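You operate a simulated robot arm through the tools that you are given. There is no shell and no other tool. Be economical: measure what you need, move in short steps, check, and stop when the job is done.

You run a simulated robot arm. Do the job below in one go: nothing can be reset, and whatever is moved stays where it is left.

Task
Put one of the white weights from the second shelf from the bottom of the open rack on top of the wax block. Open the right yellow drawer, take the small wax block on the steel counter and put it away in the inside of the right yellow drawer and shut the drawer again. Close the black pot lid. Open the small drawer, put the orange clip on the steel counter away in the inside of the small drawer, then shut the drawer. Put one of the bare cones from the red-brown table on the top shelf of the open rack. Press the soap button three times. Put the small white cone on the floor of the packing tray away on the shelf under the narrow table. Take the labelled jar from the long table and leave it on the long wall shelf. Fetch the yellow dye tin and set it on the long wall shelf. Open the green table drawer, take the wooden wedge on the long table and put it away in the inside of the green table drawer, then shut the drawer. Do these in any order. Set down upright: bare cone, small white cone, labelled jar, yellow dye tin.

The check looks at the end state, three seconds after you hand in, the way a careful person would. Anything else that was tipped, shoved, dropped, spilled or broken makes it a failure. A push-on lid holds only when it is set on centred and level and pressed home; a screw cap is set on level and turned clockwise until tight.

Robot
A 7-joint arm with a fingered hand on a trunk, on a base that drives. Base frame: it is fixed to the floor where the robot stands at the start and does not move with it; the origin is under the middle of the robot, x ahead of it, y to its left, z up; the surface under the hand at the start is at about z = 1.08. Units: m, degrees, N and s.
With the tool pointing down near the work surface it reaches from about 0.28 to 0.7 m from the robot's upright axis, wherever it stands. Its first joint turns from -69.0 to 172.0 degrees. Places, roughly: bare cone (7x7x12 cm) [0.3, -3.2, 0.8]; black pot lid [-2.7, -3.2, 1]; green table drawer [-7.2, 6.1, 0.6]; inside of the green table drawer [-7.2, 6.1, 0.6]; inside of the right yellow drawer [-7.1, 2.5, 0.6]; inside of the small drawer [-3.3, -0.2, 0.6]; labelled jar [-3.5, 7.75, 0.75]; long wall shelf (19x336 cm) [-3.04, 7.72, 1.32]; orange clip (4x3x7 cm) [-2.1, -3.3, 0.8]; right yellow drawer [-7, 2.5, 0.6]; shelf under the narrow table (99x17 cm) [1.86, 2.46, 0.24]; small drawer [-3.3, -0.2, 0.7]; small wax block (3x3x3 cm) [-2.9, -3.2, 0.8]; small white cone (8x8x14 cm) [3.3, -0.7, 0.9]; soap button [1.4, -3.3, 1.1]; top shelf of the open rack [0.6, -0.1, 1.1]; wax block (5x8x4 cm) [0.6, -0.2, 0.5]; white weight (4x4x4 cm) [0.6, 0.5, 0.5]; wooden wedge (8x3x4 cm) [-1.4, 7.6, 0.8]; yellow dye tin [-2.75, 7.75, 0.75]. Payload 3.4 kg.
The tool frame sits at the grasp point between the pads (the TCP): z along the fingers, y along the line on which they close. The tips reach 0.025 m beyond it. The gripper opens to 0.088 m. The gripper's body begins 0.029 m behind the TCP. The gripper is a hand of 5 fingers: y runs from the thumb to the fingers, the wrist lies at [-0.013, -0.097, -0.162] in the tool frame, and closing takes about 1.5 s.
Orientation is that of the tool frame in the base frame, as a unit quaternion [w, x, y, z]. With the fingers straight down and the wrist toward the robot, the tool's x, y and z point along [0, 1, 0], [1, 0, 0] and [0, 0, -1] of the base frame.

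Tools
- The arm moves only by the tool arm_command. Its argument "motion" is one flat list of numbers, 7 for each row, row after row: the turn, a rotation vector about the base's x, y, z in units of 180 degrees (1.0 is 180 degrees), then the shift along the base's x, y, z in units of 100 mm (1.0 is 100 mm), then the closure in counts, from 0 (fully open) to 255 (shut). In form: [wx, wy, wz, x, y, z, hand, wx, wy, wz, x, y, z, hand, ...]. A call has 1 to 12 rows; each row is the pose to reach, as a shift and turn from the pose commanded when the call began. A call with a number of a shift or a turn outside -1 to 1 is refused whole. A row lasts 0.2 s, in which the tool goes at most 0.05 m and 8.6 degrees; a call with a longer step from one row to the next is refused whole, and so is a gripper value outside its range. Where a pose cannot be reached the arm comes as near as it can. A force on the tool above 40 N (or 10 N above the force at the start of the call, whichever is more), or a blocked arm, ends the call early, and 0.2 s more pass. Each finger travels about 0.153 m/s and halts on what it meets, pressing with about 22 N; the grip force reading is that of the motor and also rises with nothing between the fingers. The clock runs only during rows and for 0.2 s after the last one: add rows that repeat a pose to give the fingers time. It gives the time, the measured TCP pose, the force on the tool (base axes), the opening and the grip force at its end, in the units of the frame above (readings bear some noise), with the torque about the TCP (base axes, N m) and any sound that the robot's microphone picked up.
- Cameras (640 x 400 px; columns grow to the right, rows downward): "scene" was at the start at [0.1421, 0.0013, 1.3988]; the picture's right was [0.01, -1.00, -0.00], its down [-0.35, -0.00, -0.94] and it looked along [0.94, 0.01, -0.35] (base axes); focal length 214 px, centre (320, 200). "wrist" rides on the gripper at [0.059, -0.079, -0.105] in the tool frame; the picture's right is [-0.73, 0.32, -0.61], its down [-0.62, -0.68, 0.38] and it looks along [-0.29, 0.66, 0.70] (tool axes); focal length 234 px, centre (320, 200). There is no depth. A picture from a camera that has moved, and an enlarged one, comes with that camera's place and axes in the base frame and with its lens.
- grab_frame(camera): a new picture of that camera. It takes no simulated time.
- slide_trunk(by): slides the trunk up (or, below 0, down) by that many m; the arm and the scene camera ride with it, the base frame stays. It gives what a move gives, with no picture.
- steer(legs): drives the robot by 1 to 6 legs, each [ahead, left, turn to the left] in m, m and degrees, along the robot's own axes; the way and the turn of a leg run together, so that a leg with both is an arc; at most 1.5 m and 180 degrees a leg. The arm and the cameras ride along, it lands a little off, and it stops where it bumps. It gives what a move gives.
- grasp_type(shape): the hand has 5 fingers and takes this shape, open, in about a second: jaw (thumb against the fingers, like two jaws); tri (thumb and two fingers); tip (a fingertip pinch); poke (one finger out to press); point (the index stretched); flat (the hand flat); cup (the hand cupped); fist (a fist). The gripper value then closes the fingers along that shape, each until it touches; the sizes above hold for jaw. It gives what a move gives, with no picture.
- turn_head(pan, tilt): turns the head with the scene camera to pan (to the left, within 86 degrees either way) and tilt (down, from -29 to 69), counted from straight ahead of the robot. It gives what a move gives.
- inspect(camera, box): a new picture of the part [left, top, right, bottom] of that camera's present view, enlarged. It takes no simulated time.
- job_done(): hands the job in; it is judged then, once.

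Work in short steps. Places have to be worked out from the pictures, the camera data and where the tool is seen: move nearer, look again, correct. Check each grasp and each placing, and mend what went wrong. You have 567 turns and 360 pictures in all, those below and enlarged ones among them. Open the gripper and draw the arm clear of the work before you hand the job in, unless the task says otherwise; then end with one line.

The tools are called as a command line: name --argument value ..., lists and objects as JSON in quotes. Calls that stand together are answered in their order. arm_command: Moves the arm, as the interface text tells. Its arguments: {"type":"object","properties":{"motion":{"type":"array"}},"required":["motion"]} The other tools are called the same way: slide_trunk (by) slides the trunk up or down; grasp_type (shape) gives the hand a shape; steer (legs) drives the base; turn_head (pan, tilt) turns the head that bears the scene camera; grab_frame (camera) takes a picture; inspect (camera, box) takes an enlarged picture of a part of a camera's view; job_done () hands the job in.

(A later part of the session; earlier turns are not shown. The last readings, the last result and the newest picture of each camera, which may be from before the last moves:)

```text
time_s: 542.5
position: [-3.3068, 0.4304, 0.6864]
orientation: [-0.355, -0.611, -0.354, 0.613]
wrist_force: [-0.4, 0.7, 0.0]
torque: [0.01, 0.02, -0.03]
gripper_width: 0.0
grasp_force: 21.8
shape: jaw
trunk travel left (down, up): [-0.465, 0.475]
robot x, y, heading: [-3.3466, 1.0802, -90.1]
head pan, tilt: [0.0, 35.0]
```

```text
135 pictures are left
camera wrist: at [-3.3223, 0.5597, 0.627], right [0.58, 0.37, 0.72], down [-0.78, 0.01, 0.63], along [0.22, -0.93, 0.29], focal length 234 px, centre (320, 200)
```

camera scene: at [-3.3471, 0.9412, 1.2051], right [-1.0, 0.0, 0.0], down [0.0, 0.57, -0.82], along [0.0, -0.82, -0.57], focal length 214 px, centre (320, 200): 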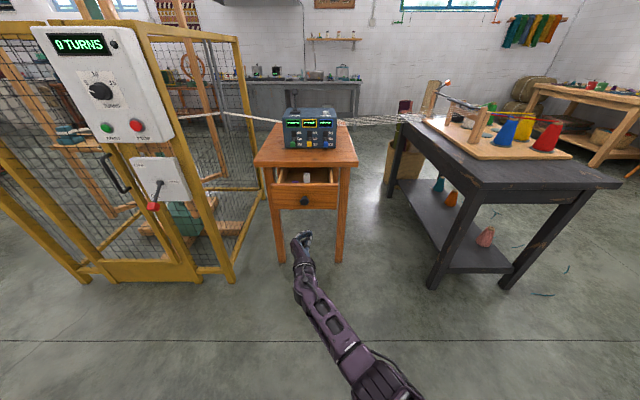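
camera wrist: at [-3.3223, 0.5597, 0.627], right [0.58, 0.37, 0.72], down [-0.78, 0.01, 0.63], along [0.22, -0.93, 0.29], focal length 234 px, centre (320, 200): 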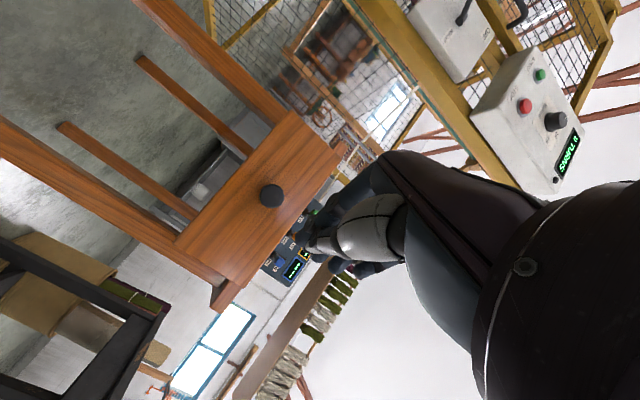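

I align with the knob (left 4 cm) and push forward.

steer --legs '[[0, 0.04, 0], [0.25, 0, 0]]'

inspect --camera "scene" --box '[240, 140, 400, 280]'

```text
time_s: 544.9
position: [-3.2673, 0.1793, 0.686]
orientation: [-0.355, -0.611, -0.353, 0.613]
wrist_force: [-0.7, -0.8, 0.1]
torque: [-0.03, -0.02, 0.01]
gripper_width: 0.0002
grasp_force: 21.7
shape: jaw
trunk travel left (down, up): [-0.465, 0.475]
robot x, y, heading: [-3.3083, 0.8233, -89.7]
head pan, tilt: [0.0, 35.0]
```

```text
2.86 times, centred on (320, 210) of scene
camera zoom: at [-3.3078, 0.6897, 1.2049], right [-1.0, 0.0, 0.0], down [0.0, 0.57, -0.82], along [0.0, -0.82, -0.57], focal length 613 px, centre (320, 171)
```

zoom: 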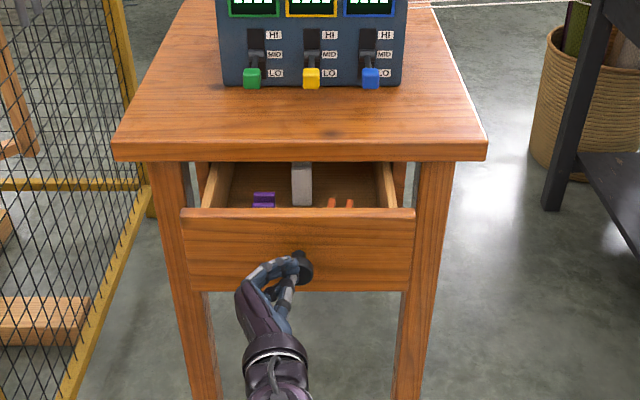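

The drawer is moving in. I push on another 0.12.

steer --legs '[[0.12, 0, 0]]'

inspect --camera "scene" --box '[240, 160, 400, 300]'

```text
time_s: 546.1
position: [-3.2684, 0.0596, 0.6864]
orientation: [-0.354, -0.611, -0.354, 0.613]
wrist_force: [0.1, -0.5, 0.6]
torque: [-0.03, 0.0, 0.0]
gripper_width: 0.0004
grasp_force: 21.7
shape: jaw
trunk travel left (down, up): [-0.465, 0.475]
robot x, y, heading: [-3.305, 0.7059, -90.0]
head pan, tilt: [0.0, 35.0]
```

```text
2.86 times, centred on (320, 230) of scene
camera zoom: at [-3.3081, 0.5698, 1.2049], right [-1.0, 0.0, 0.0], down [0.0, 0.57, -0.82], along [0.0, -0.82, -0.57], focal length 613 px, centre (320, 114)
```

zoom: 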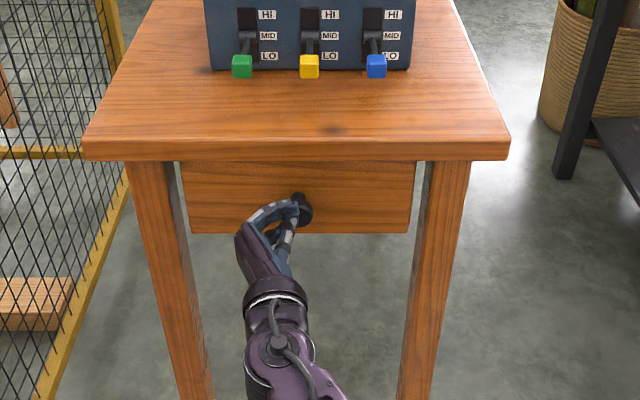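

Nearly closed; final push of 3 cm.

steer --legs '[[0.03, 0, 0]]'

inspect --camera "scene" --box '[240, 160, 400, 300]'

```text
time_s: 546.9
position: [-3.2654, 0.0509, 0.6869]
orientation: [-0.356, -0.61, -0.356, 0.612]
wrist_force: [-2.8, 19.5, 6.3]
torque: [-0.12, 0.09, -0.3]
gripper_width: 0.0
grasp_force: 22.1
shape: jaw
trunk travel left (down, up): [-0.465, 0.475]
robot x, y, heading: [-3.3087, 0.6921, -90.2]
head pan, tilt: [0.0, 35.0]
stopped in leg 1: the force on the tool passed its limit at 70 N (the readings are from after the stop); the commanded pose is now the measured one
```

```text
2.86 times, centred on (320, 230) of scene
camera zoom: at [-3.309, 0.5613, 1.2057], right [-1.0, 0.0, 0.0], down [0.0, 0.57, -0.82], along [0.0, -0.82, -0.57], focal length 613 px, centre (320, 114)
```

zoom: 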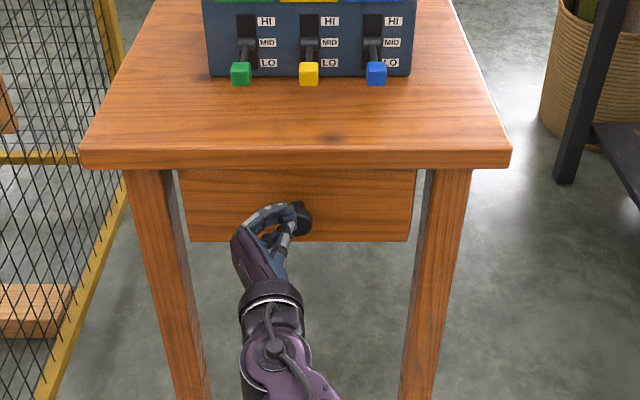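

The drawer hit its stop. I back off and verify it's shut.

steer --legs '[[-0.4, 0, 0]]'

grab_frame --camera "wrist"

inspect --camera "scene" --box '[240, 120, 400, 260]'

```text
time_s: 549.4
position: [-3.2625, 0.4489, 0.6848]
orientation: [-0.356, -0.609, -0.358, 0.612]
wrist_force: [-0.6, 1.1, 0.2]
torque: [0.01, 0.0, 0.0]
gripper_width: 0.0003
grasp_force: 22.4
shape: jaw
trunk travel left (down, up): [-0.465, 0.475]
robot x, y, heading: [-3.3035, 1.0939, -90.3]
head pan, tilt: [0.0, 35.0]
```

```text
131 pictures are left
camera wrist: at [-3.2794, 0.5783, 0.6252], right [0.58, 0.37, 0.72], down [-0.78, 0.0, 0.63], along [0.23, -0.93, 0.29], focal length 234 px, centre (320, 200)
```

wrist: 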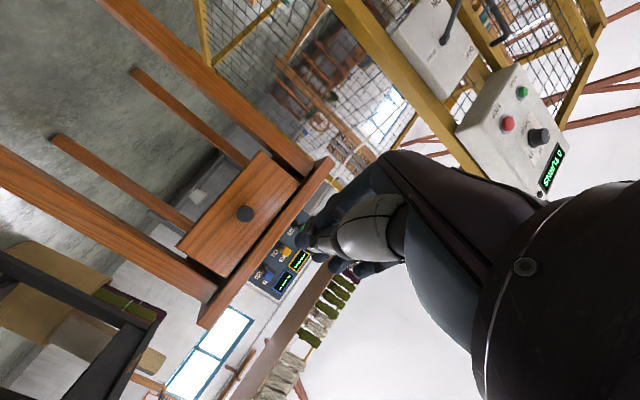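

```text
2.86 times, centred on (320, 190) of scene
camera zoom: at [-3.3077, 0.9569, 1.2051], right [-1.0, 0.0, 0.0], down [0.0, 0.57, -0.82], along [0.0, -0.82, -0.57], focal length 613 px, centre (320, 229)
```

zoom: 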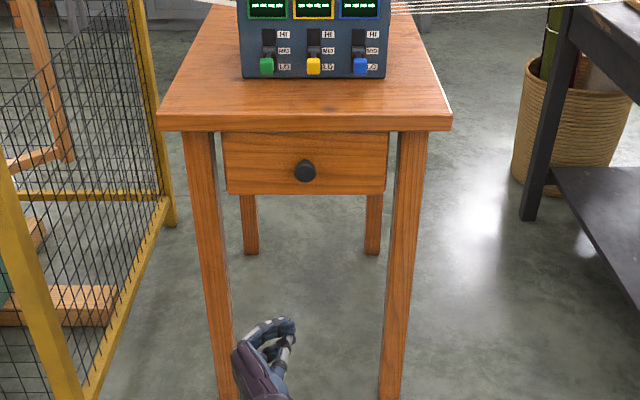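

Small drawer shut. Next I open the right yellow drawer (-7,2.5) before fetching the wax. I drive there, facing west.

slide_trunk --by 0.2

steer --legs '[[0, 0, -90], [1.5, 0, 0], [0.7, 0, 0], [0, -1.4, 0]]'

turn_head --pan 0 --tilt 25

grab_frame --camera "scene"

```text
time_s: 551.6
position: [-3.2625, 0.4498, 0.8845]
orientation: [0.356, 0.611, 0.358, -0.61]
wrist_force: [-0.9, -0.2, -0.4]
torque: [0.03, -0.01, 0.01]
gripper_width: 0.0
grasp_force: 22.0
shape: jaw
trunk travel left (down, up): [-0.665, 0.275]
robot x, y, heading: [-3.3056, 1.0927, -89.9]
head pan, tilt: [0.0, 35.0]
```

```text
time_s: 572.8
position: [-6.1468, 2.4419, 0.8856]
orientation: [-0.187, 0.683, -0.185, -0.681]
wrist_force: [-0.1, -0.3, 0.5]
torque: [0.01, -0.02, -0.02]
gripper_width: 0.0
grasp_force: 21.7
shape: jaw
trunk travel left (down, up): [-0.665, 0.275]
robot x, y, heading: [-5.4968, 2.4757, 178.9]
head pan, tilt: [0.0, 35.0]
```

```text
time_s: 573.5
position: [-6.1473, 2.4425, 0.8848]
orientation: [0.186, -0.682, 0.185, 0.682]
wrist_force: [-0.1, 0.6, 0.0]
torque: [0.01, 0.0, -0.03]
gripper_width: 0.0
grasp_force: 22.3
shape: jaw
trunk travel left (down, up): [-0.665, 0.275]
robot x, y, heading: [-5.4989, 2.4763, 178.9]
head pan, tilt: [0.0, 25.0]
```

```text
129 pictures are left
camera scene: at [-5.6437, 2.4768, 1.4208], right [0.02, 1.0, 0.0], down [0.42, -0.01, -0.91], along [-0.91, 0.02, -0.42], focal length 214 px, centre (320, 200)
```

scene: 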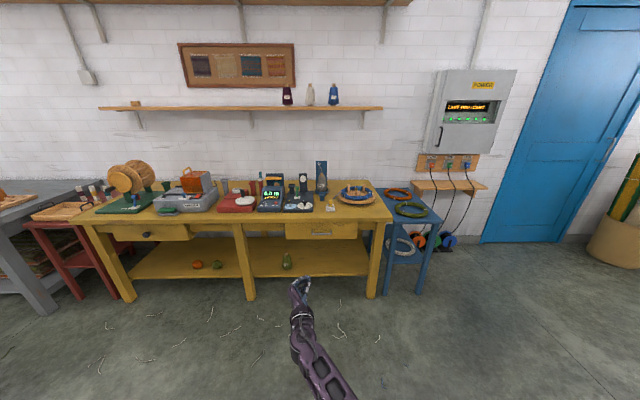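

inspect --camera "scene" --box '[250, 180, 400, 270]'

```text
4.27 times, centred on (325, 225) of scene
camera zoom: at [-5.6437, 2.4768, 1.4208], right [0.02, 1.0, 0.0], down [0.42, -0.01, -0.91], along [-0.91, 0.02, -0.42], focal length 915 px, centre (299, 93)
```

zoom: 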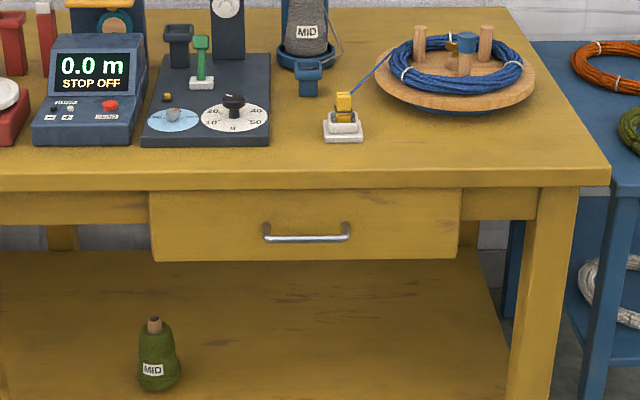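

The right yellow drawer has a horizontal bar handle (≈(-6.83,2.515,0.63)). I roll the hand 90° so thumb is below and index above, with the tip pinch.

arm_command --motion '[-0.0455, 0, 0, 0, 0, 0, 200, -0.091, 0, 0, 0, 0, 0, 100, -0.1365, 0, 0, 0, 0, 0, 50, -0.182, 0, 0, 0, 0, 0, 0, -0.2275, 0, 0, 0, 0, 0, 0, -0.273, 0, 0, 0, 0, 0, 0, -0.3185, 0, 0, 0, 0, 0, 0, -0.364, 0, 0, 0, 0, 0, 0, -0.4095, 0, 0, 0, 0, 0, 0, -0.455, 0, 0, 0, 0, 0, 0, -0.5, 0, 0, 0, 0, 0, 0]'

grasp_type --shape "tip"

slide_trunk --by -0.22

steer --legs '[[0.4, 0, 0.9]]'

grab_frame --camera "scene"

grab_frame --camera "wrist"

```text
time_s: 575.9
position: [-6.1471, 2.443, 0.8838]
orientation: [0.351, 0.615, -0.613, -0.35]
wrist_force: [0.0, -0.1, 0.4]
torque: [-0.02, 0.01, 0.0]
gripper_width: 0.0878
grasp_force: 0.1
shape: jaw
trunk travel left (down, up): [-0.665, 0.275]
robot x, y, heading: [-5.5016, 2.4719, 179.0]
head pan, tilt: [0.0, 25.0]
```

```text
time_s: 576.8
position: [-6.147, 2.4429, 0.8845]
orientation: [0.349, 0.615, -0.613, -0.352]
wrist_force: [-0.6, -0.6, -0.6]
torque: [-0.03, 0.0, -0.01]
gripper_width: 0.0881
grasp_force: 0.2
shape: tip
trunk travel left (down, up): [-0.665, 0.275]
robot x, y, heading: [-5.5001, 2.4731, 178.7]
head pan, tilt: [0.0, 25.0]
```

```text
time_s: 579.2
position: [-6.1479, 2.443, 0.6648]
orientation: [0.35, 0.615, -0.613, -0.352]
wrist_force: [0.0, 0.1, -0.2]
torque: [0.0, -0.01, 0.02]
gripper_width: 0.0881
grasp_force: 0.0
shape: tip
trunk travel left (down, up): [-0.445, 0.495]
robot x, y, heading: [-5.5, 2.4715, 178.8]
head pan, tilt: [0.0, 25.0]
```

```text
time_s: 581.7
position: [-6.5473, 2.4347, 0.6637]
orientation: [0.353, 0.62, -0.608, -0.349]
wrist_force: [-0.4, -0.8, -0.6]
torque: [0.0, 0.01, 0.01]
gripper_width: 0.0881
grasp_force: 0.1
shape: tip
trunk travel left (down, up): [-0.445, 0.495]
robot x, y, heading: [-5.8987, 2.4752, 180.1]
head pan, tilt: [0.0, 25.0]
```

```text
127 pictures are left
camera scene: at [-6.0445, 2.4787, 1.2007], right [0.0, 1.0, 0.0], down [0.42, 0.0, -0.91], along [-0.91, 0.0, -0.42], focal length 214 px, centre (320, 200)
```

scene: 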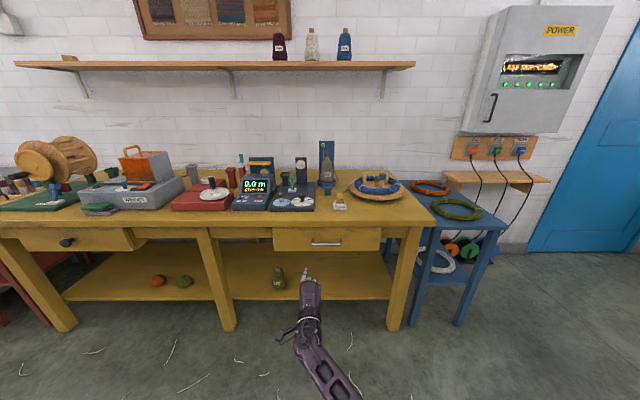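

```text
126 pictures are left
camera wrist: at [-6.4145, 2.3786, 0.6483], right [0.35, 0.73, 0.59], down [0.0, 0.63, -0.78], along [-0.94, 0.27, 0.21], focal length 234 px, centre (320, 200)
```

wrist: 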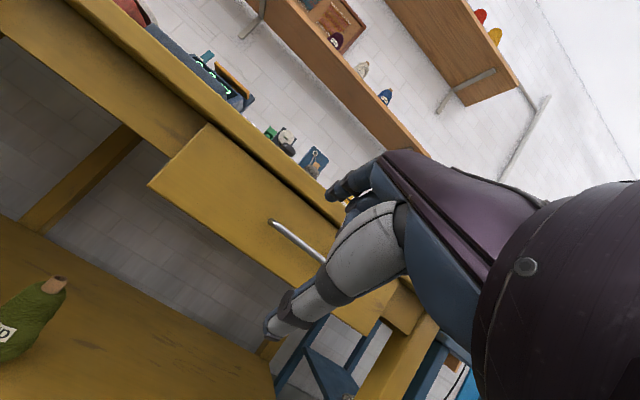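

Handle bar centre triangulates to (-6.786,2.506,0.654). I align and approach with fingers partly closed.

steer --legs '[[0.14, -0.071, 0]]'

arm_command --motion '[0, 0, 0, 0, 0, 0.04, 50, 0, 0, 0, 0, 0, 0.04, 90, 0, 0, 0, 0, 0, 0.04, 90]'

grab_frame --camera "wrist"

inspect --camera "scene" --box '[250, 200, 400, 300]'

```text
time_s: 583.1
position: [-6.6869, 2.5076, 0.6644]
orientation: [0.352, 0.62, -0.608, -0.348]
wrist_force: [0.5, 0.5, -0.1]
torque: [0.0, -0.01, 0.02]
gripper_width: 0.0881
grasp_force: 0.1
shape: tip
trunk travel left (down, up): [-0.445, 0.495]
robot x, y, heading: [-6.0435, 2.5481, 179.7]
head pan, tilt: [0.0, 25.0]
```

```text
time_s: 583.9
position: [-6.6859, 2.5074, 0.668]
orientation: [0.353, 0.62, -0.607, -0.349]
wrist_force: [0.7, 0.5, 0.8]
torque: [0.01, 0.0, 0.02]
gripper_width: 0.0573
grasp_force: 0.1
shape: tip
trunk travel left (down, up): [-0.445, 0.495]
robot x, y, heading: [-6.0436, 2.5489, 180.0]
head pan, tilt: [0.0, 25.0]
```

```text
125 pictures are left
camera wrist: at [-6.5543, 2.4505, 0.6524], right [0.35, 0.73, 0.59], down [0.0, 0.63, -0.78], along [-0.94, 0.27, 0.21], focal length 234 px, centre (320, 200)
```

wrist: 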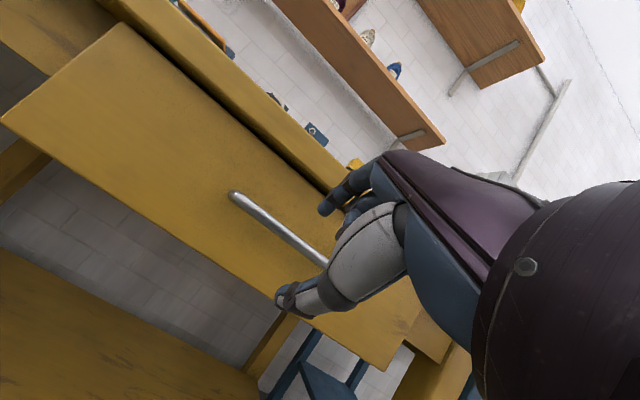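

```text
4.00 times, centred on (325, 250) of scene
camera zoom: at [-6.1842, 2.5504, 1.2008], right [0.0, 1.0, 0.0], down [0.42, 0.0, -0.91], along [-0.91, 0.0, -0.42], focal length 858 px, centre (300, 0)
```

zoom: 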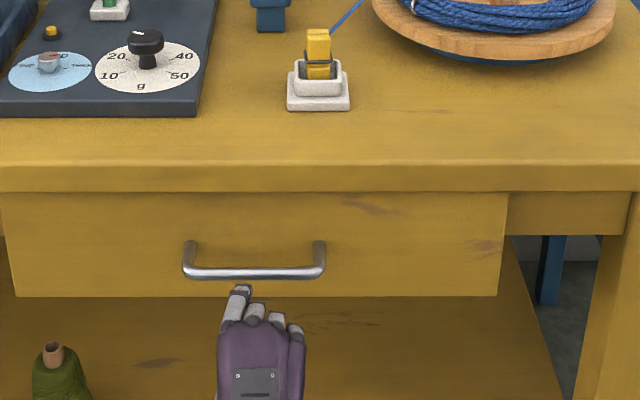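

Bar lies between thumb and index. I advance 9 cm.

steer --legs '[[0.088, 0, 0]]'

inspect --camera "wrist" --box '[200, 150, 400, 330]'

```text
time_s: 585.0
position: [-6.7742, 2.5084, 0.6691]
orientation: [0.353, 0.62, -0.608, -0.349]
wrist_force: [2.3, -0.8, 0.5]
torque: [0.0, 0.05, 0.0]
gripper_width: 0.0556
grasp_force: 0.1
shape: tip
trunk travel left (down, up): [-0.445, 0.495]
robot x, y, heading: [-6.129, 2.5508, 180.0]
head pan, tilt: [0.0, 25.0]
```

```text
2.22 times, centred on (300, 240) of wrist
camera zoom: at [-6.6421, 2.4509, 0.6528], right [0.35, 0.73, 0.59], down [0.0, 0.63, -0.78], along [-0.94, 0.27, 0.21], focal length 520 px, centre (364, 111)
```

zoom: 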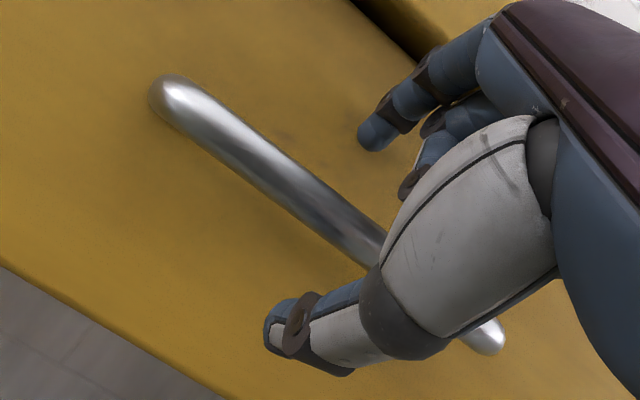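

The bar is between them. I close the pinch.

arm_command --motion '[0, 0, 0, 0, 0, 0, 140, 0, 0, 0, 0, 0, 0, 180, 0, 0, 0, 0, 0, 0, 220, 0, 0, 0, 0, 0, 0, 255, 0, 0, 0, 0, 0, 0, 255, 0, 0, 0, 0, 0, 0, 255]'

steer --legs '[[-0.08, 0, 0]]'

inspect --camera "scene" --box '[250, 180, 400, 300]'

```text
time_s: 586.4
position: [-6.7758, 2.5081, 0.6669]
orientation: [0.351, 0.621, -0.609, -0.348]
wrist_force: [-0.3, 0.8, -8.1]
torque: [-0.04, -0.05, -0.03]
gripper_width: 0.0
grasp_force: 22.1
shape: tip
trunk travel left (down, up): [-0.445, 0.495]
robot x, y, heading: [-6.1263, 2.5517, 180.0]
head pan, tilt: [0.0, 25.0]
```

```text
time_s: 587.4
position: [-6.6962, 2.5083, 0.6668]
orientation: [0.353, 0.62, -0.608, -0.349]
wrist_force: [0.5, 2.2, -10.2]
torque: [-0.02, -0.02, -0.07]
gripper_width: 0.0
grasp_force: 21.4
shape: tip
trunk travel left (down, up): [-0.445, 0.495]
robot x, y, heading: [-6.0519, 2.5463, 179.8]
head pan, tilt: [0.0, 25.0]
```

```text
3.33 times, centred on (325, 240) of scene
camera zoom: at [-6.1938, 2.5506, 1.2006], right [0.0, 1.0, 0.0], down [0.42, 0.0, -0.91], along [-0.91, 0.0, -0.42], focal length 715 px, centre (303, 67)
```

zoom: 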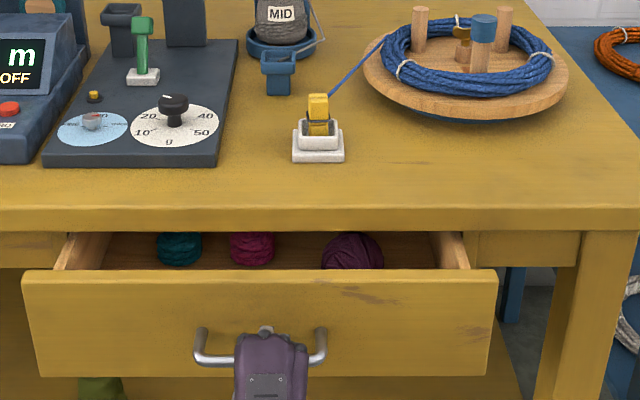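

It opens. I pull 0.13 more, then release and back away slightly.

steer --legs '[[-0.13, 0, 0]]'

arm_command --motion '[0, 0, 0, 0, 0, 0, 200, 0, 0, 0, 0, 0, 0, 130, 0, 0, 0, 0, 0, 0, 70, 0, 0, 0, 0, 0, 0, 40, 0, 0, 0, 0, 0, 0, 40]'

steer --legs '[[-0.3, 0, 0]]'

grab_frame --camera "scene"

```text
time_s: 588.7
position: [-6.5633, 2.5088, 0.667]
orientation: [0.351, 0.619, -0.61, -0.349]
wrist_force: [-0.9, 1.9, -9.6]
torque: [-0.04, -0.04, -0.04]
gripper_width: 0.0
grasp_force: 22.3
shape: tip
trunk travel left (down, up): [-0.445, 0.495]
robot x, y, heading: [-5.9179, 2.5459, 180.0]
head pan, tilt: [0.0, 25.0]
```

```text
time_s: 589.9
position: [-6.5631, 2.5078, 0.6679]
orientation: [0.352, 0.619, -0.609, -0.349]
wrist_force: [0.2, 0.3, -0.3]
torque: [-0.01, 0.02, -0.02]
gripper_width: 0.0742
grasp_force: 0.1
shape: tip
trunk travel left (down, up): [-0.445, 0.495]
robot x, y, heading: [-5.92, 2.5497, 179.8]
head pan, tilt: [0.0, 25.0]
```

```text
time_s: 592.0
position: [-6.2645, 2.5073, 0.6688]
orientation: [0.352, 0.619, -0.608, -0.35]
wrist_force: [0.2, -0.4, -0.1]
torque: [-0.01, 0.0, -0.01]
gripper_width: 0.0741
grasp_force: 0.1
shape: tip
trunk travel left (down, up): [-0.445, 0.495]
robot x, y, heading: [-5.6199, 2.5465, 179.7]
head pan, tilt: [0.0, 25.0]
```

```text
121 pictures are left
camera scene: at [-5.7611, 2.5491, 1.2009], right [0.0, 1.0, 0.0], down [0.42, 0.0, -0.91], along [-0.91, 0.0, -0.42], focal length 214 px, centre (320, 200)
```

scene: 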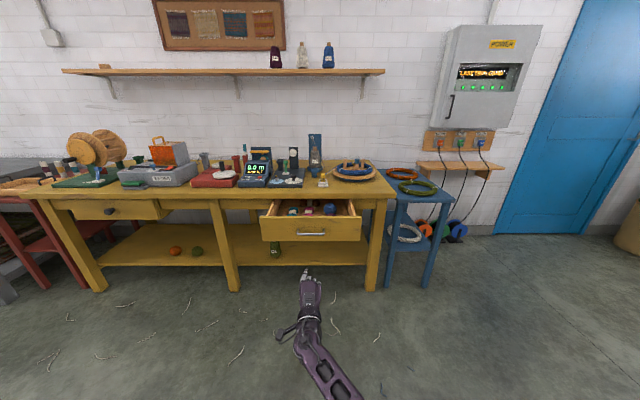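

Drawer open. Now I fetch the wax block: drive to the steel counter, and turn the hand to a downward pinch (tip line level, wrist above).

slide_trunk --by 0.4

steer --legs '[[0, 0, 90], [0, 0.5, 0], [1.5, 0, 0], [1.5, 0, 0], [1.5, 0, 0], [0.2, 0, 0]]'

steer --legs '[[0, 1.5, 0], [0, 0.69, 0]]'

arm_command --motion '[0.0455, 0, 0, 0, 0, 0, 0, 0.091, 0, 0, 0, 0, 0, 0, 0.1365, 0, 0, 0, 0, 0, 0, 0.182, 0, 0, 0, 0, 0, 0, 0.2275, 0, 0, 0, 0, 0, 0, 0.273, 0, 0, 0, 0, 0, 0, 0.3185, 0, 0, 0, 0, 0, 0, 0.364, 0, 0, 0, 0, 0, 0, 0.4095, 0, 0, 0, 0, 0, 0, 0.455, 0, 0, 0, 0, 0, 0, 0.5, 0, 0, 0, 0, 0, 0]'

grab_frame --camera "scene"

grab_frame --camera "wrist"

```text
time_s: 595.8
position: [-6.2639, 2.5071, 1.0662]
orientation: [0.351, 0.62, -0.609, -0.349]
wrist_force: [-0.3, -0.8, 0.6]
torque: [0.01, 0.01, 0.0]
gripper_width: 0.0742
grasp_force: 0.1
shape: tip
trunk travel left (down, up): [-0.845, 0.095]
robot x, y, heading: [-5.6195, 2.5511, 180.0]
head pan, tilt: [0.0, 25.0]
```

```text
time_s: 624.8
position: [-5.2391, -2.7925, 1.0684]
orientation: [0.496, 0.868, -0.009, -0.008]
wrist_force: [0.5, 0.4, -0.4]
torque: [0.04, 0.02, 0.02]
gripper_width: 0.0741
grasp_force: 0.1
shape: tip
trunk travel left (down, up): [-0.845, 0.095]
robot x, y, heading: [-5.2544, -2.1419, -92.2]
head pan, tilt: [0.0, 25.0]
```

```text
time_s: 635.6
position: [-3.0343, -2.8642, 1.0691]
orientation: [0.496, 0.868, -0.001, -0.003]
wrist_force: [0.3, 0.5, -0.4]
torque: [0.01, -0.02, -0.03]
gripper_width: 0.0743
grasp_force: 0.1
shape: tip
trunk travel left (down, up): [-0.845, 0.095]
robot x, y, heading: [-3.0631, -2.2158, -91.5]
head pan, tilt: [0.0, 25.0]
```

```text
time_s: 638.0
position: [-3.045, -2.8217, 1.0661]
orientation: [-0.264, 0.964, 0.001, -0.002]
wrist_force: [0.5, 0.0, 0.3]
torque: [-0.07, 0.04, -0.03]
gripper_width: 0.088
grasp_force: 0.1
shape: tip
out of reach, approached as far as the arm can: row 10, 11
trunk travel left (down, up): [-0.845, 0.095]
robot x, y, heading: [-3.0597, -2.216, -91.3]
head pan, tilt: [0.0, 25.0]
```

```text
120 pictures are left
camera scene: at [-3.0665, -2.3591, 1.6008], right [-1.0, 0.02, 0.0], down [0.01, 0.42, -0.91], along [-0.02, -0.91, -0.42], focal length 214 px, centre (320, 200)
```

scene: 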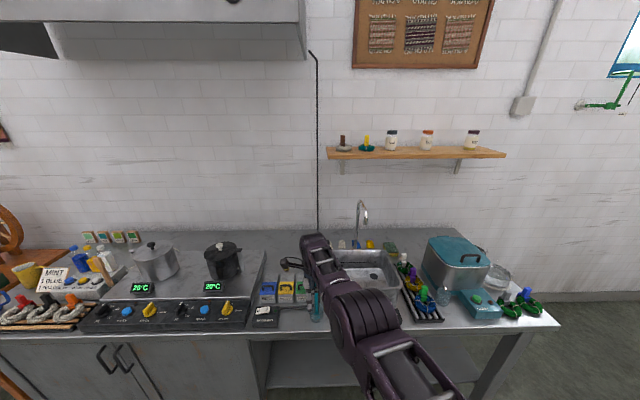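

```text
119 pictures are left
camera wrist: at [-2.9864, -2.8084, 1.1961], right [-0.72, -0.59, 0.36], down [-0.63, 0.78, 0.02], along [-0.29, -0.21, -0.93], focal length 234 px, centre (320, 200)
```

wrist: 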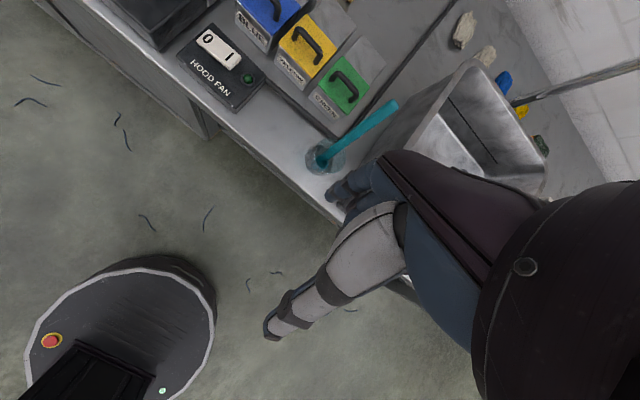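

I align: drive ahead/left, then check the wax from above.

steer --legs '[[0.37, 0.135, 1.3]]'

grab_frame --camera "wrist"

grab_frame --camera "scene"

```text
time_s: 640.5
position: [-2.8998, -3.192, 1.0665]
orientation: [-0.263, 0.965, 0.013, -0.006]
wrist_force: [0.0, -0.1, 0.6]
torque: [-0.02, 0.01, -0.02]
gripper_width: 0.088
grasp_force: 0.0
shape: tip
trunk travel left (down, up): [-0.845, 0.095]
robot x, y, heading: [-2.9307, -2.5892, -89.8]
head pan, tilt: [0.0, 25.0]
```

```text
118 pictures are left
camera wrist: at [-2.8398, -3.177, 1.1959], right [-0.71, -0.61, 0.36], down [-0.65, 0.76, 0.02], along [-0.29, -0.22, -0.93], focal length 234 px, centre (320, 200)
```

wrist: 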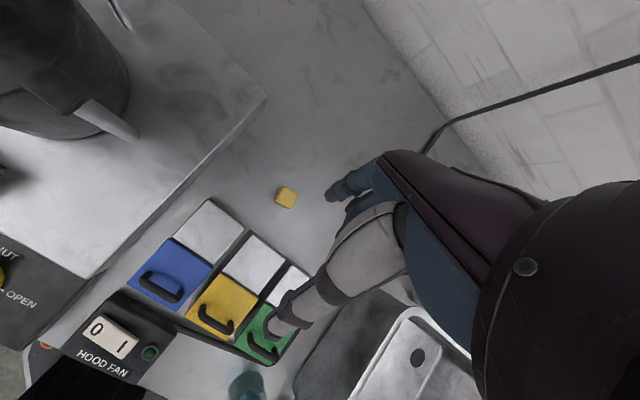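

```text
117 pictures are left
camera scene: at [-2.9307, -2.7296, 1.6009], right [-1.0, 0.0, 0.0], down [0.0, 0.42, -0.91], along [0.0, -0.91, -0.42], focal length 214 px, centre (320, 200)
```

scene: 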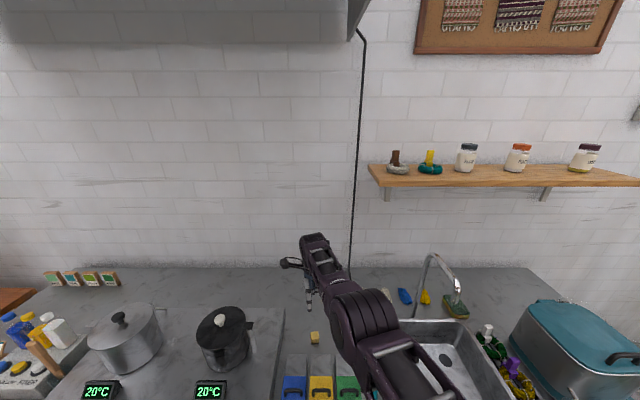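

Wax re-confirmed at (-2.910,-3.233). I align and lower 0.18 with the trunk.

arm_command --motion '[0, 0, 0, -0.05, -0.25, 0, 0, 0, 0, 0, -0.11, -0.51, 0, 0]'

slide_trunk --by -0.17

grab_frame --camera "wrist"

inspect --camera "scene" --box '[240, 200, 440, 350]'

```text
time_s: 641.1
position: [-2.9162, -3.1998, 1.0709]
orientation: [-0.263, 0.965, 0.014, -0.007]
wrist_force: [-0.4, 0.3, -0.3]
torque: [0.0, 0.0, -0.02]
gripper_width: 0.088
grasp_force: 0.1
shape: tip
out of reach, approached as far as the arm can: row 1, 2
trunk travel left (down, up): [-0.845, 0.095]
robot x, y, heading: [-2.9298, -2.5884, -89.8]
head pan, tilt: [0.0, 25.0]
```

```text
time_s: 643.0
position: [-2.9173, -3.1984, 0.9009]
orientation: [-0.264, 0.964, 0.013, -0.007]
wrist_force: [0.6, -0.1, 0.4]
torque: [-0.01, -0.05, 0.01]
gripper_width: 0.0881
grasp_force: 0.0
shape: tip
trunk travel left (down, up): [-0.675, 0.265]
robot x, y, heading: [-2.9301, -2.5923, -90.1]
head pan, tilt: [0.0, 25.0]
```

```text
116 pictures are left
camera wrist: at [-2.857, -3.1836, 1.0303], right [-0.71, -0.61, 0.36], down [-0.65, 0.76, 0.02], along [-0.29, -0.22, -0.93], focal length 234 px, centre (320, 200)
```

wrist: 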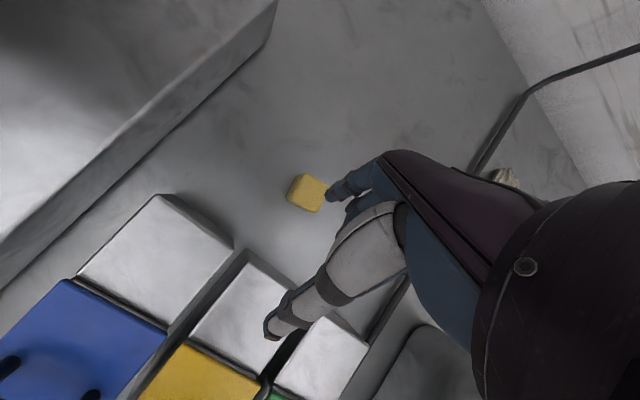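

```text
2.67 times, centred on (340, 275) of scene
camera zoom: at [-2.9305, -2.7301, 1.4308], right [-1.0, 0.0, 0.0], down [0.0, 0.42, -0.91], along [0.0, -0.91, -0.42], focal length 572 px, centre (267, 0)
```

zoom: 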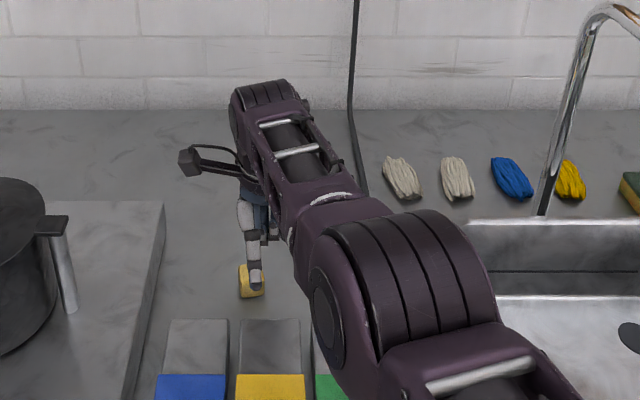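

I drive 4.5 cm forward, pre-close to 0.055, and look before the final lowering.

steer --legs '[[0.045, 0, 0]]'

arm_command --motion '[0, 0, 0, 0.03, 0, 0, 50, 0, 0, 0, 0.06, 0, -0.1, 90, 0, 0, 0, 0.06, 0, -0.2, 90, 0, 0, 0, 0.06, 0, -0.35, 90]'

grab_frame --camera "wrist"

```text
time_s: 643.9
position: [-2.9168, -3.2442, 0.901]
orientation: [-0.266, 0.964, 0.014, -0.006]
wrist_force: [-0.5, -0.6, -0.2]
torque: [0.0, 0.0, 0.0]
gripper_width: 0.0879
grasp_force: 0.1
shape: tip
trunk travel left (down, up): [-0.675, 0.265]
robot x, y, heading: [-2.929, -2.633, -89.9]
head pan, tilt: [0.0, 25.0]
```

```text
time_s: 644.9
position: [-2.9141, -3.2346, 0.8675]
orientation: [-0.264, 0.964, 0.013, -0.006]
wrist_force: [0.5, 0.1, 0.8]
torque: [0.0, 0.01, 0.03]
gripper_width: 0.0571
grasp_force: 0.1
shape: tip
out of reach, approached as far as the arm can: row 2, 3, 4
trunk travel left (down, up): [-0.675, 0.265]
robot x, y, heading: [-2.9314, -2.6341, -90.1]
head pan, tilt: [0.0, 25.0]
```

```text
114 pictures are left
camera wrist: at [-2.8535, -3.2197, 0.9971], right [-0.71, -0.61, 0.36], down [-0.65, 0.76, 0.02], along [-0.29, -0.22, -0.93], focal length 234 px, centre (320, 200)
```

wrist: 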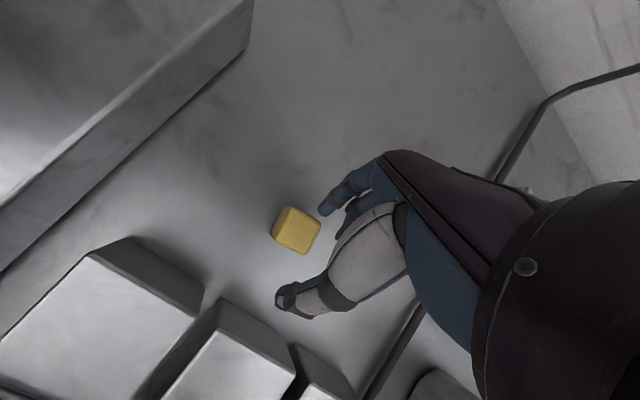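

Wax between the tips. I drive 1 cm forward, lower the trunk 3.5 cm, and close.

steer --legs '[[0.011, 0.003, 0]]'

slide_trunk --by -0.034

inspect --camera "wrist" --box '[200, 150, 400, 330]'

```text
time_s: 645.6
position: [-2.9107, -3.2458, 0.8686]
orientation: [-0.264, 0.964, 0.014, -0.006]
wrist_force: [0.1, -0.3, -1.2]
torque: [-0.01, 0.02, -0.03]
gripper_width: 0.0573
grasp_force: 0.0
shape: tip
trunk travel left (down, up): [-0.675, 0.265]
robot x, y, heading: [-2.9286, -2.6392, -90.0]
head pan, tilt: [0.0, 25.0]
```

```text
time_s: 646.4
position: [-2.9108, -3.246, 0.8365]
orientation: [-0.26, 0.965, 0.013, -0.006]
wrist_force: [0.3, -6.5, 18.3]
torque: [-0.45, -0.05, -0.03]
gripper_width: 0.0507
grasp_force: 0.1
shape: tip
trunk travel left (down, up): [-0.641, 0.299]
robot x, y, heading: [-2.9255, -2.6437, -90.0]
head pan, tilt: [0.0, 25.0]
```

```text
2.22 times, centred on (300, 240) of wrist
camera zoom: at [-2.8505, -3.2297, 0.9663], right [-0.71, -0.6, 0.37], down [-0.65, 0.76, 0.01], along [-0.29, -0.23, -0.93], focal length 520 px, centre (364, 111)
```

zoom: 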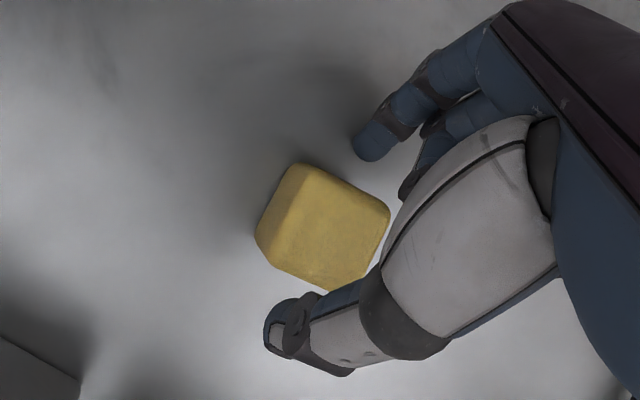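

Tips touch the counter; I raise 6 mm and close.

slide_trunk --by 0.007

arm_command --motion '[0, 0, 0, 0, 0, 0, 120, 0, 0, 0, 0, 0, 0, 150, 0, 0, 0, 0, 0, 0, 190, 0, 0, 0, 0, 0, 0, 255, 0, 0, 0, 0, 0, 0, 255, 0, 0, 0, 0, 0, 0, 255, 0, 0, 0, 0, 0, 0, 255]'

slide_trunk --by 0.1

inspect --camera "wrist" --box '[200, 150, 400, 330]'

```text
time_s: 647.0
position: [-2.9105, -3.2438, 0.8392]
orientation: [-0.266, 0.964, 0.013, -0.006]
wrist_force: [-0.5, 1.1, 1.4]
torque: [-0.02, -0.01, -0.01]
gripper_width: 0.054
grasp_force: 0.0
shape: tip
trunk travel left (down, up): [-0.648, 0.292]
robot x, y, heading: [-2.9256, -2.6427, -90.0]
head pan, tilt: [0.0, 25.0]
```

```text
time_s: 648.6
position: [-2.9104, -3.2454, 0.841]
orientation: [-0.263, 0.965, 0.013, -0.006]
wrist_force: [-0.4, -0.1, 0.6]
torque: [0.01, 0.0, -0.01]
gripper_width: 0.0202
grasp_force: 21.7
shape: tip
trunk travel left (down, up): [-0.648, 0.292]
robot x, y, heading: [-2.9238, -2.643, -90.1]
head pan, tilt: [0.0, 25.0]
```

```text
time_s: 649.9
position: [-2.9106, -3.2452, 0.9422]
orientation: [-0.264, 0.964, 0.013, -0.005]
wrist_force: [-0.3, 0.0, -0.2]
torque: [0.02, 0.0, -0.01]
gripper_width: 0.0203
grasp_force: 22.1
shape: tip
trunk travel left (down, up): [-0.748, 0.192]
robot x, y, heading: [-2.9221, -2.6449, -90.0]
head pan, tilt: [0.0, 25.0]
```

```text
2.22 times, centred on (300, 240) of wrist
camera zoom: at [-2.8506, -3.2306, 1.07], right [-0.71, -0.61, 0.36], down [-0.65, 0.76, 0.02], along [-0.29, -0.22, -0.93], focal length 520 px, centre (364, 111)
```

zoom: 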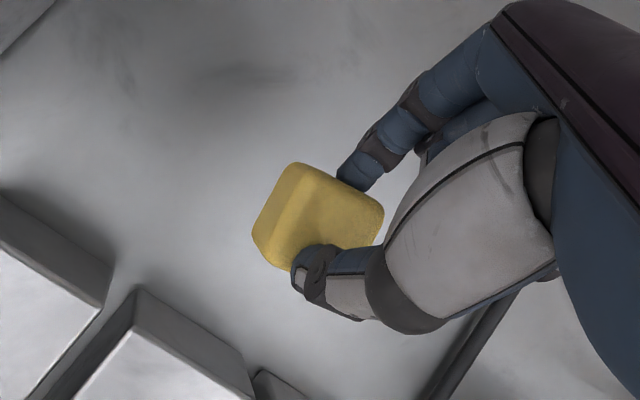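

Wax held. I raise, and drive back to the yellow drawer.

slide_trunk --by 0.15

steer --legs '[[-0.45, 0, 0], [0, -1.5, 0], [0, -0.8, 0], [0, 0, -90], [0, -1.5, 0], [0, -1.5, 0]]'

steer --legs '[[0, -1.5, 0], [0, -0.1, 0], [0.35, 0, 0]]'

turn_head --pan 0 --tilt 30

grab_frame --camera "scene"

```text
time_s: 651.7
position: [-2.9102, -3.2457, 1.0913]
orientation: [-0.263, 0.965, 0.013, -0.006]
wrist_force: [0.3, -0.5, -1.3]
torque: [-0.01, 0.02, -0.01]
gripper_width: 0.0202
grasp_force: 22.3
shape: tip
trunk travel left (down, up): [-0.898, 0.042]
robot x, y, heading: [-2.9248, -2.6441, -90.2]
head pan, tilt: [0.0, 25.0]
```

```text
time_s: 683.0
position: [-5.6865, 0.8311, 1.0912]
orientation: [0.187, -0.677, 0.687, -0.186]
wrist_force: [-0.2, 0.1, -0.1]
torque: [-0.04, -0.02, 0.01]
gripper_width: 0.0203
grasp_force: 21.7
shape: tip
trunk travel left (down, up): [-0.898, 0.042]
robot x, y, heading: [-5.0823, 0.8237, 177.8]
head pan, tilt: [0.0, 25.0]
```

```text
time_s: 693.1
position: [-5.9611, 2.4522, 1.0918]
orientation: [0.186, -0.676, 0.689, -0.186]
wrist_force: [0.6, 0.4, -0.4]
torque: [-0.02, 0.05, 0.0]
gripper_width: 0.0203
grasp_force: 22.1
shape: tip
trunk travel left (down, up): [-0.898, 0.042]
robot x, y, heading: [-5.3622, 2.443, 177.3]
head pan, tilt: [0.0, 25.0]
```

```text
time_s: 693.7
position: [-5.9633, 2.4526, 1.0902]
orientation: [0.186, -0.676, 0.689, -0.187]
wrist_force: [-0.1, -0.4, -1.2]
torque: [0.02, 0.01, -0.01]
gripper_width: 0.0201
grasp_force: 22.2
shape: tip
trunk travel left (down, up): [-0.898, 0.042]
robot x, y, heading: [-5.3619, 2.4403, 177.4]
head pan, tilt: [0.0, 30.0]
```

```text
111 pictures are left
camera scene: at [-5.5027, 2.4475, 1.6458], right [0.05, 1.0, 0.0], down [0.5, -0.02, -0.87], along [-0.87, 0.04, -0.5], focal length 214 px, centre (320, 200)
```

scene: 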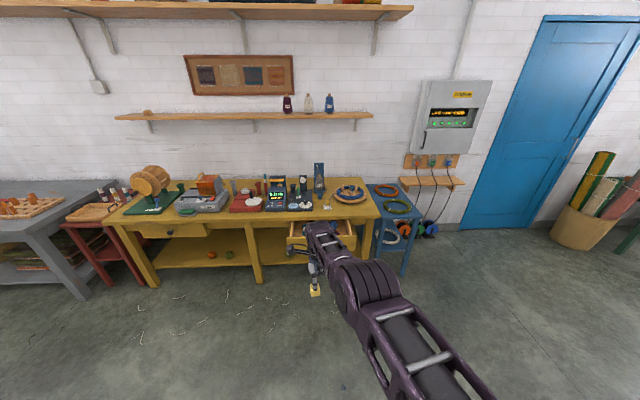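

I drive up to the open drawer with the hand high and look into it.

steer --legs '[[0.62, -0.04, 2.6]]'

grab_frame --camera "wrist"

grab_frame --camera "scene"

```text
time_s: 697.2
position: [-6.5855, 2.4816, 1.0922]
orientation: [-0.19, 0.69, -0.674, 0.183]
wrist_force: [0.2, -0.5, 0.0]
torque: [0.0, 0.01, 0.0]
gripper_width: 0.0201
grasp_force: 21.5
shape: tip
trunk travel left (down, up): [-0.898, 0.042]
robot x, y, heading: [-5.9811, 2.4957, 180.0]
head pan, tilt: [0.0, 30.0]
```

```text
110 pictures are left
camera wrist: at [-6.5684, 2.4218, 1.2204], right [-0.6, 0.71, 0.36], down [0.77, 0.64, 0.02], along [-0.22, 0.29, -0.93], focal length 234 px, centre (320, 200)
```

wrist: 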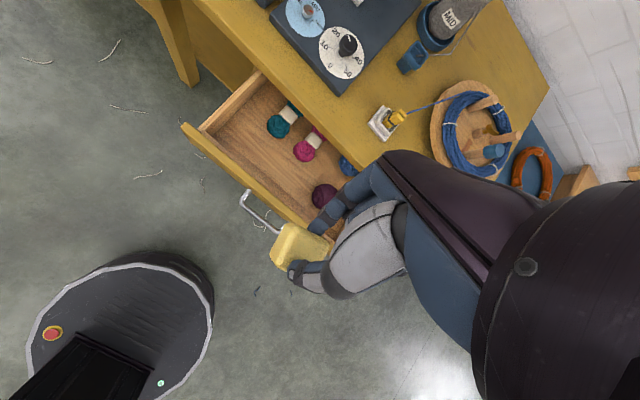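

```text
109 pictures are left
camera scene: at [-6.1247, 2.4966, 1.6459], right [0.0, 1.0, 0.0], down [0.5, 0.0, -0.87], along [-0.87, 0.0, -0.5], focal length 214 px, centre (320, 200)
```

scene: 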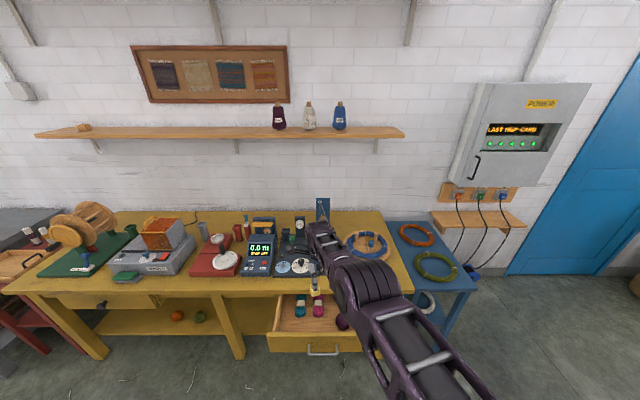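

There's free space at the front-left of the drawer (≈(-6.67,2.40)). I move there and lower.

steer --legs '[[0.099, 0.079, 0]]'

slide_trunk --by -0.25

grab_frame --camera "wrist"

inspect --camera "scene" --box '[230, 200, 430, 370]'

```text
time_s: 698.5
position: [-6.6838, 2.4046, 1.0909]
orientation: [-0.19, 0.69, -0.674, 0.183]
wrist_force: [0.3, 0.1, 0.2]
torque: [0.03, 0.02, -0.01]
gripper_width: 0.0201
grasp_force: 21.7
shape: tip
trunk travel left (down, up): [-0.898, 0.042]
robot x, y, heading: [-6.081, 2.4189, 179.9]
head pan, tilt: [0.0, 30.0]
```

```text
time_s: 701.1
position: [-6.685, 2.4025, 0.841]
orientation: [-0.191, 0.69, -0.674, 0.182]
wrist_force: [0.2, 0.4, 0.1]
torque: [0.02, 0.02, 0.02]
gripper_width: 0.0203
grasp_force: 22.2
shape: tip
trunk travel left (down, up): [-0.648, 0.292]
robot x, y, heading: [-6.0801, 2.4191, 179.7]
head pan, tilt: [0.0, 30.0]
```

```text
108 pictures are left
camera wrist: at [-6.6681, 2.3435, 0.9702], right [-0.61, 0.71, 0.36], down [0.77, 0.64, 0.02], along [-0.22, 0.29, -0.93], focal length 234 px, centre (320, 200)
```

wrist: 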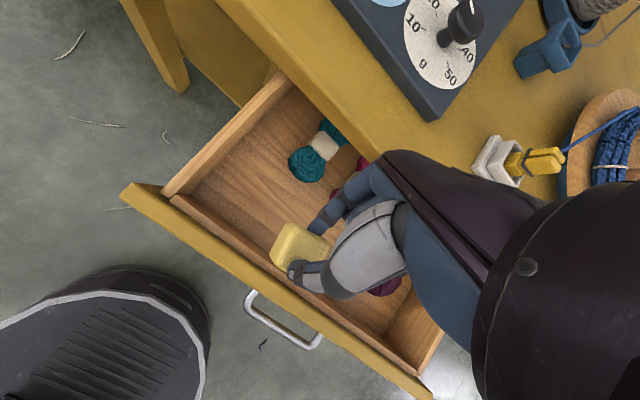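

```text
2.35 times, centred on (330, 285) of scene
camera zoom: at [-6.2246, 2.4183, 1.3959], right [0.0, 1.0, 0.0], down [0.5, 0.0, -0.87], along [-0.87, 0.0, -0.5], focal length 505 px, centre (296, 0)
```

zoom: 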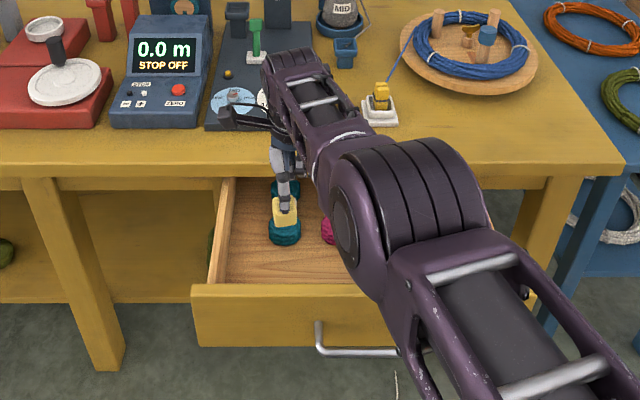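

The knuckles would come near the table edge when lowered, so I pitch the hand to vertical (−30°) first and shift 1.5 cm toward me.

arm_command --motion '[0, 0.042, 0, 0.05, 0, 0, 255, 0, 0.084, 0, 0.08, 0, 0, 255, 0, 0.126, 0, 0.12, 0, 0, 255, 0, 0.1667, 0, 0.15, 0, 0, 255]'

slide_trunk --by -0.08

grab_frame --camera "wrist"

inspect --camera "scene" --box '[230, 180, 430, 350]'

```text
time_s: 702.1
position: [-6.7513, 2.3714, 0.8134]
orientation: [-0.008, 0.714, -0.7, -0.003]
wrist_force: [0.8, 0.1, -0.3]
torque: [-0.05, 0.0, 0.02]
gripper_width: 0.0199
grasp_force: 21.9
shape: tip
out of reach, approached as far as the arm can: row 1, 2, 3, 4
trunk travel left (down, up): [-0.648, 0.292]
robot x, y, heading: [-6.0844, 2.4211, 179.9]
head pan, tilt: [0.0, 30.0]
```

```text
time_s: 703.2
position: [-6.75, 2.3697, 0.7333]
orientation: [-0.01, 0.715, -0.699, -0.003]
wrist_force: [0.4, 0.4, -0.7]
torque: [0.01, 0.03, -0.03]
gripper_width: 0.0196
grasp_force: 21.9
shape: tip
trunk travel left (down, up): [-0.568, 0.372]
robot x, y, heading: [-6.0852, 2.4196, 179.9]
head pan, tilt: [0.0, 30.0]
```

```text
106 pictures are left
camera wrist: at [-6.6708, 2.3108, 0.8374], right [-0.34, 0.71, 0.62], down [0.67, 0.64, -0.37], along [-0.66, 0.29, -0.7], focal length 234 px, centre (320, 200)
```

wrist: 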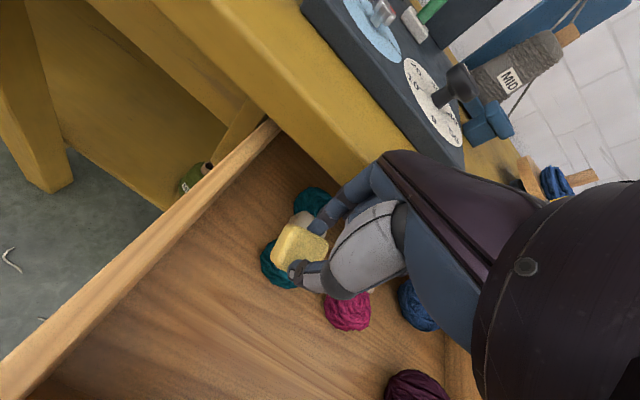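

```text
2.35 times, centred on (330, 265) of scene
camera zoom: at [-6.2245, 2.4183, 1.3158], right [0.0, 1.0, 0.0], down [0.5, 0.0, -0.87], along [-0.87, 0.0, -0.5], focal length 505 px, centre (296, 47)
```

zoom: 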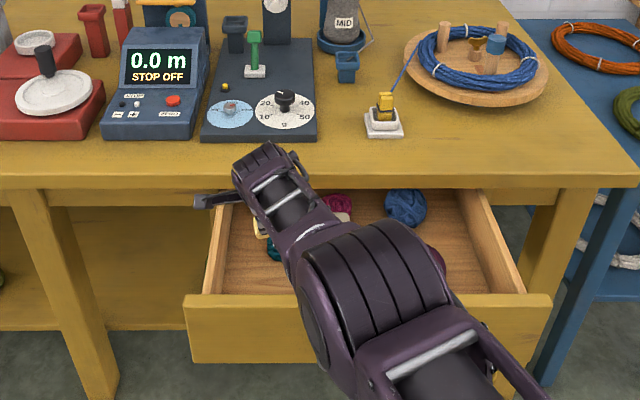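

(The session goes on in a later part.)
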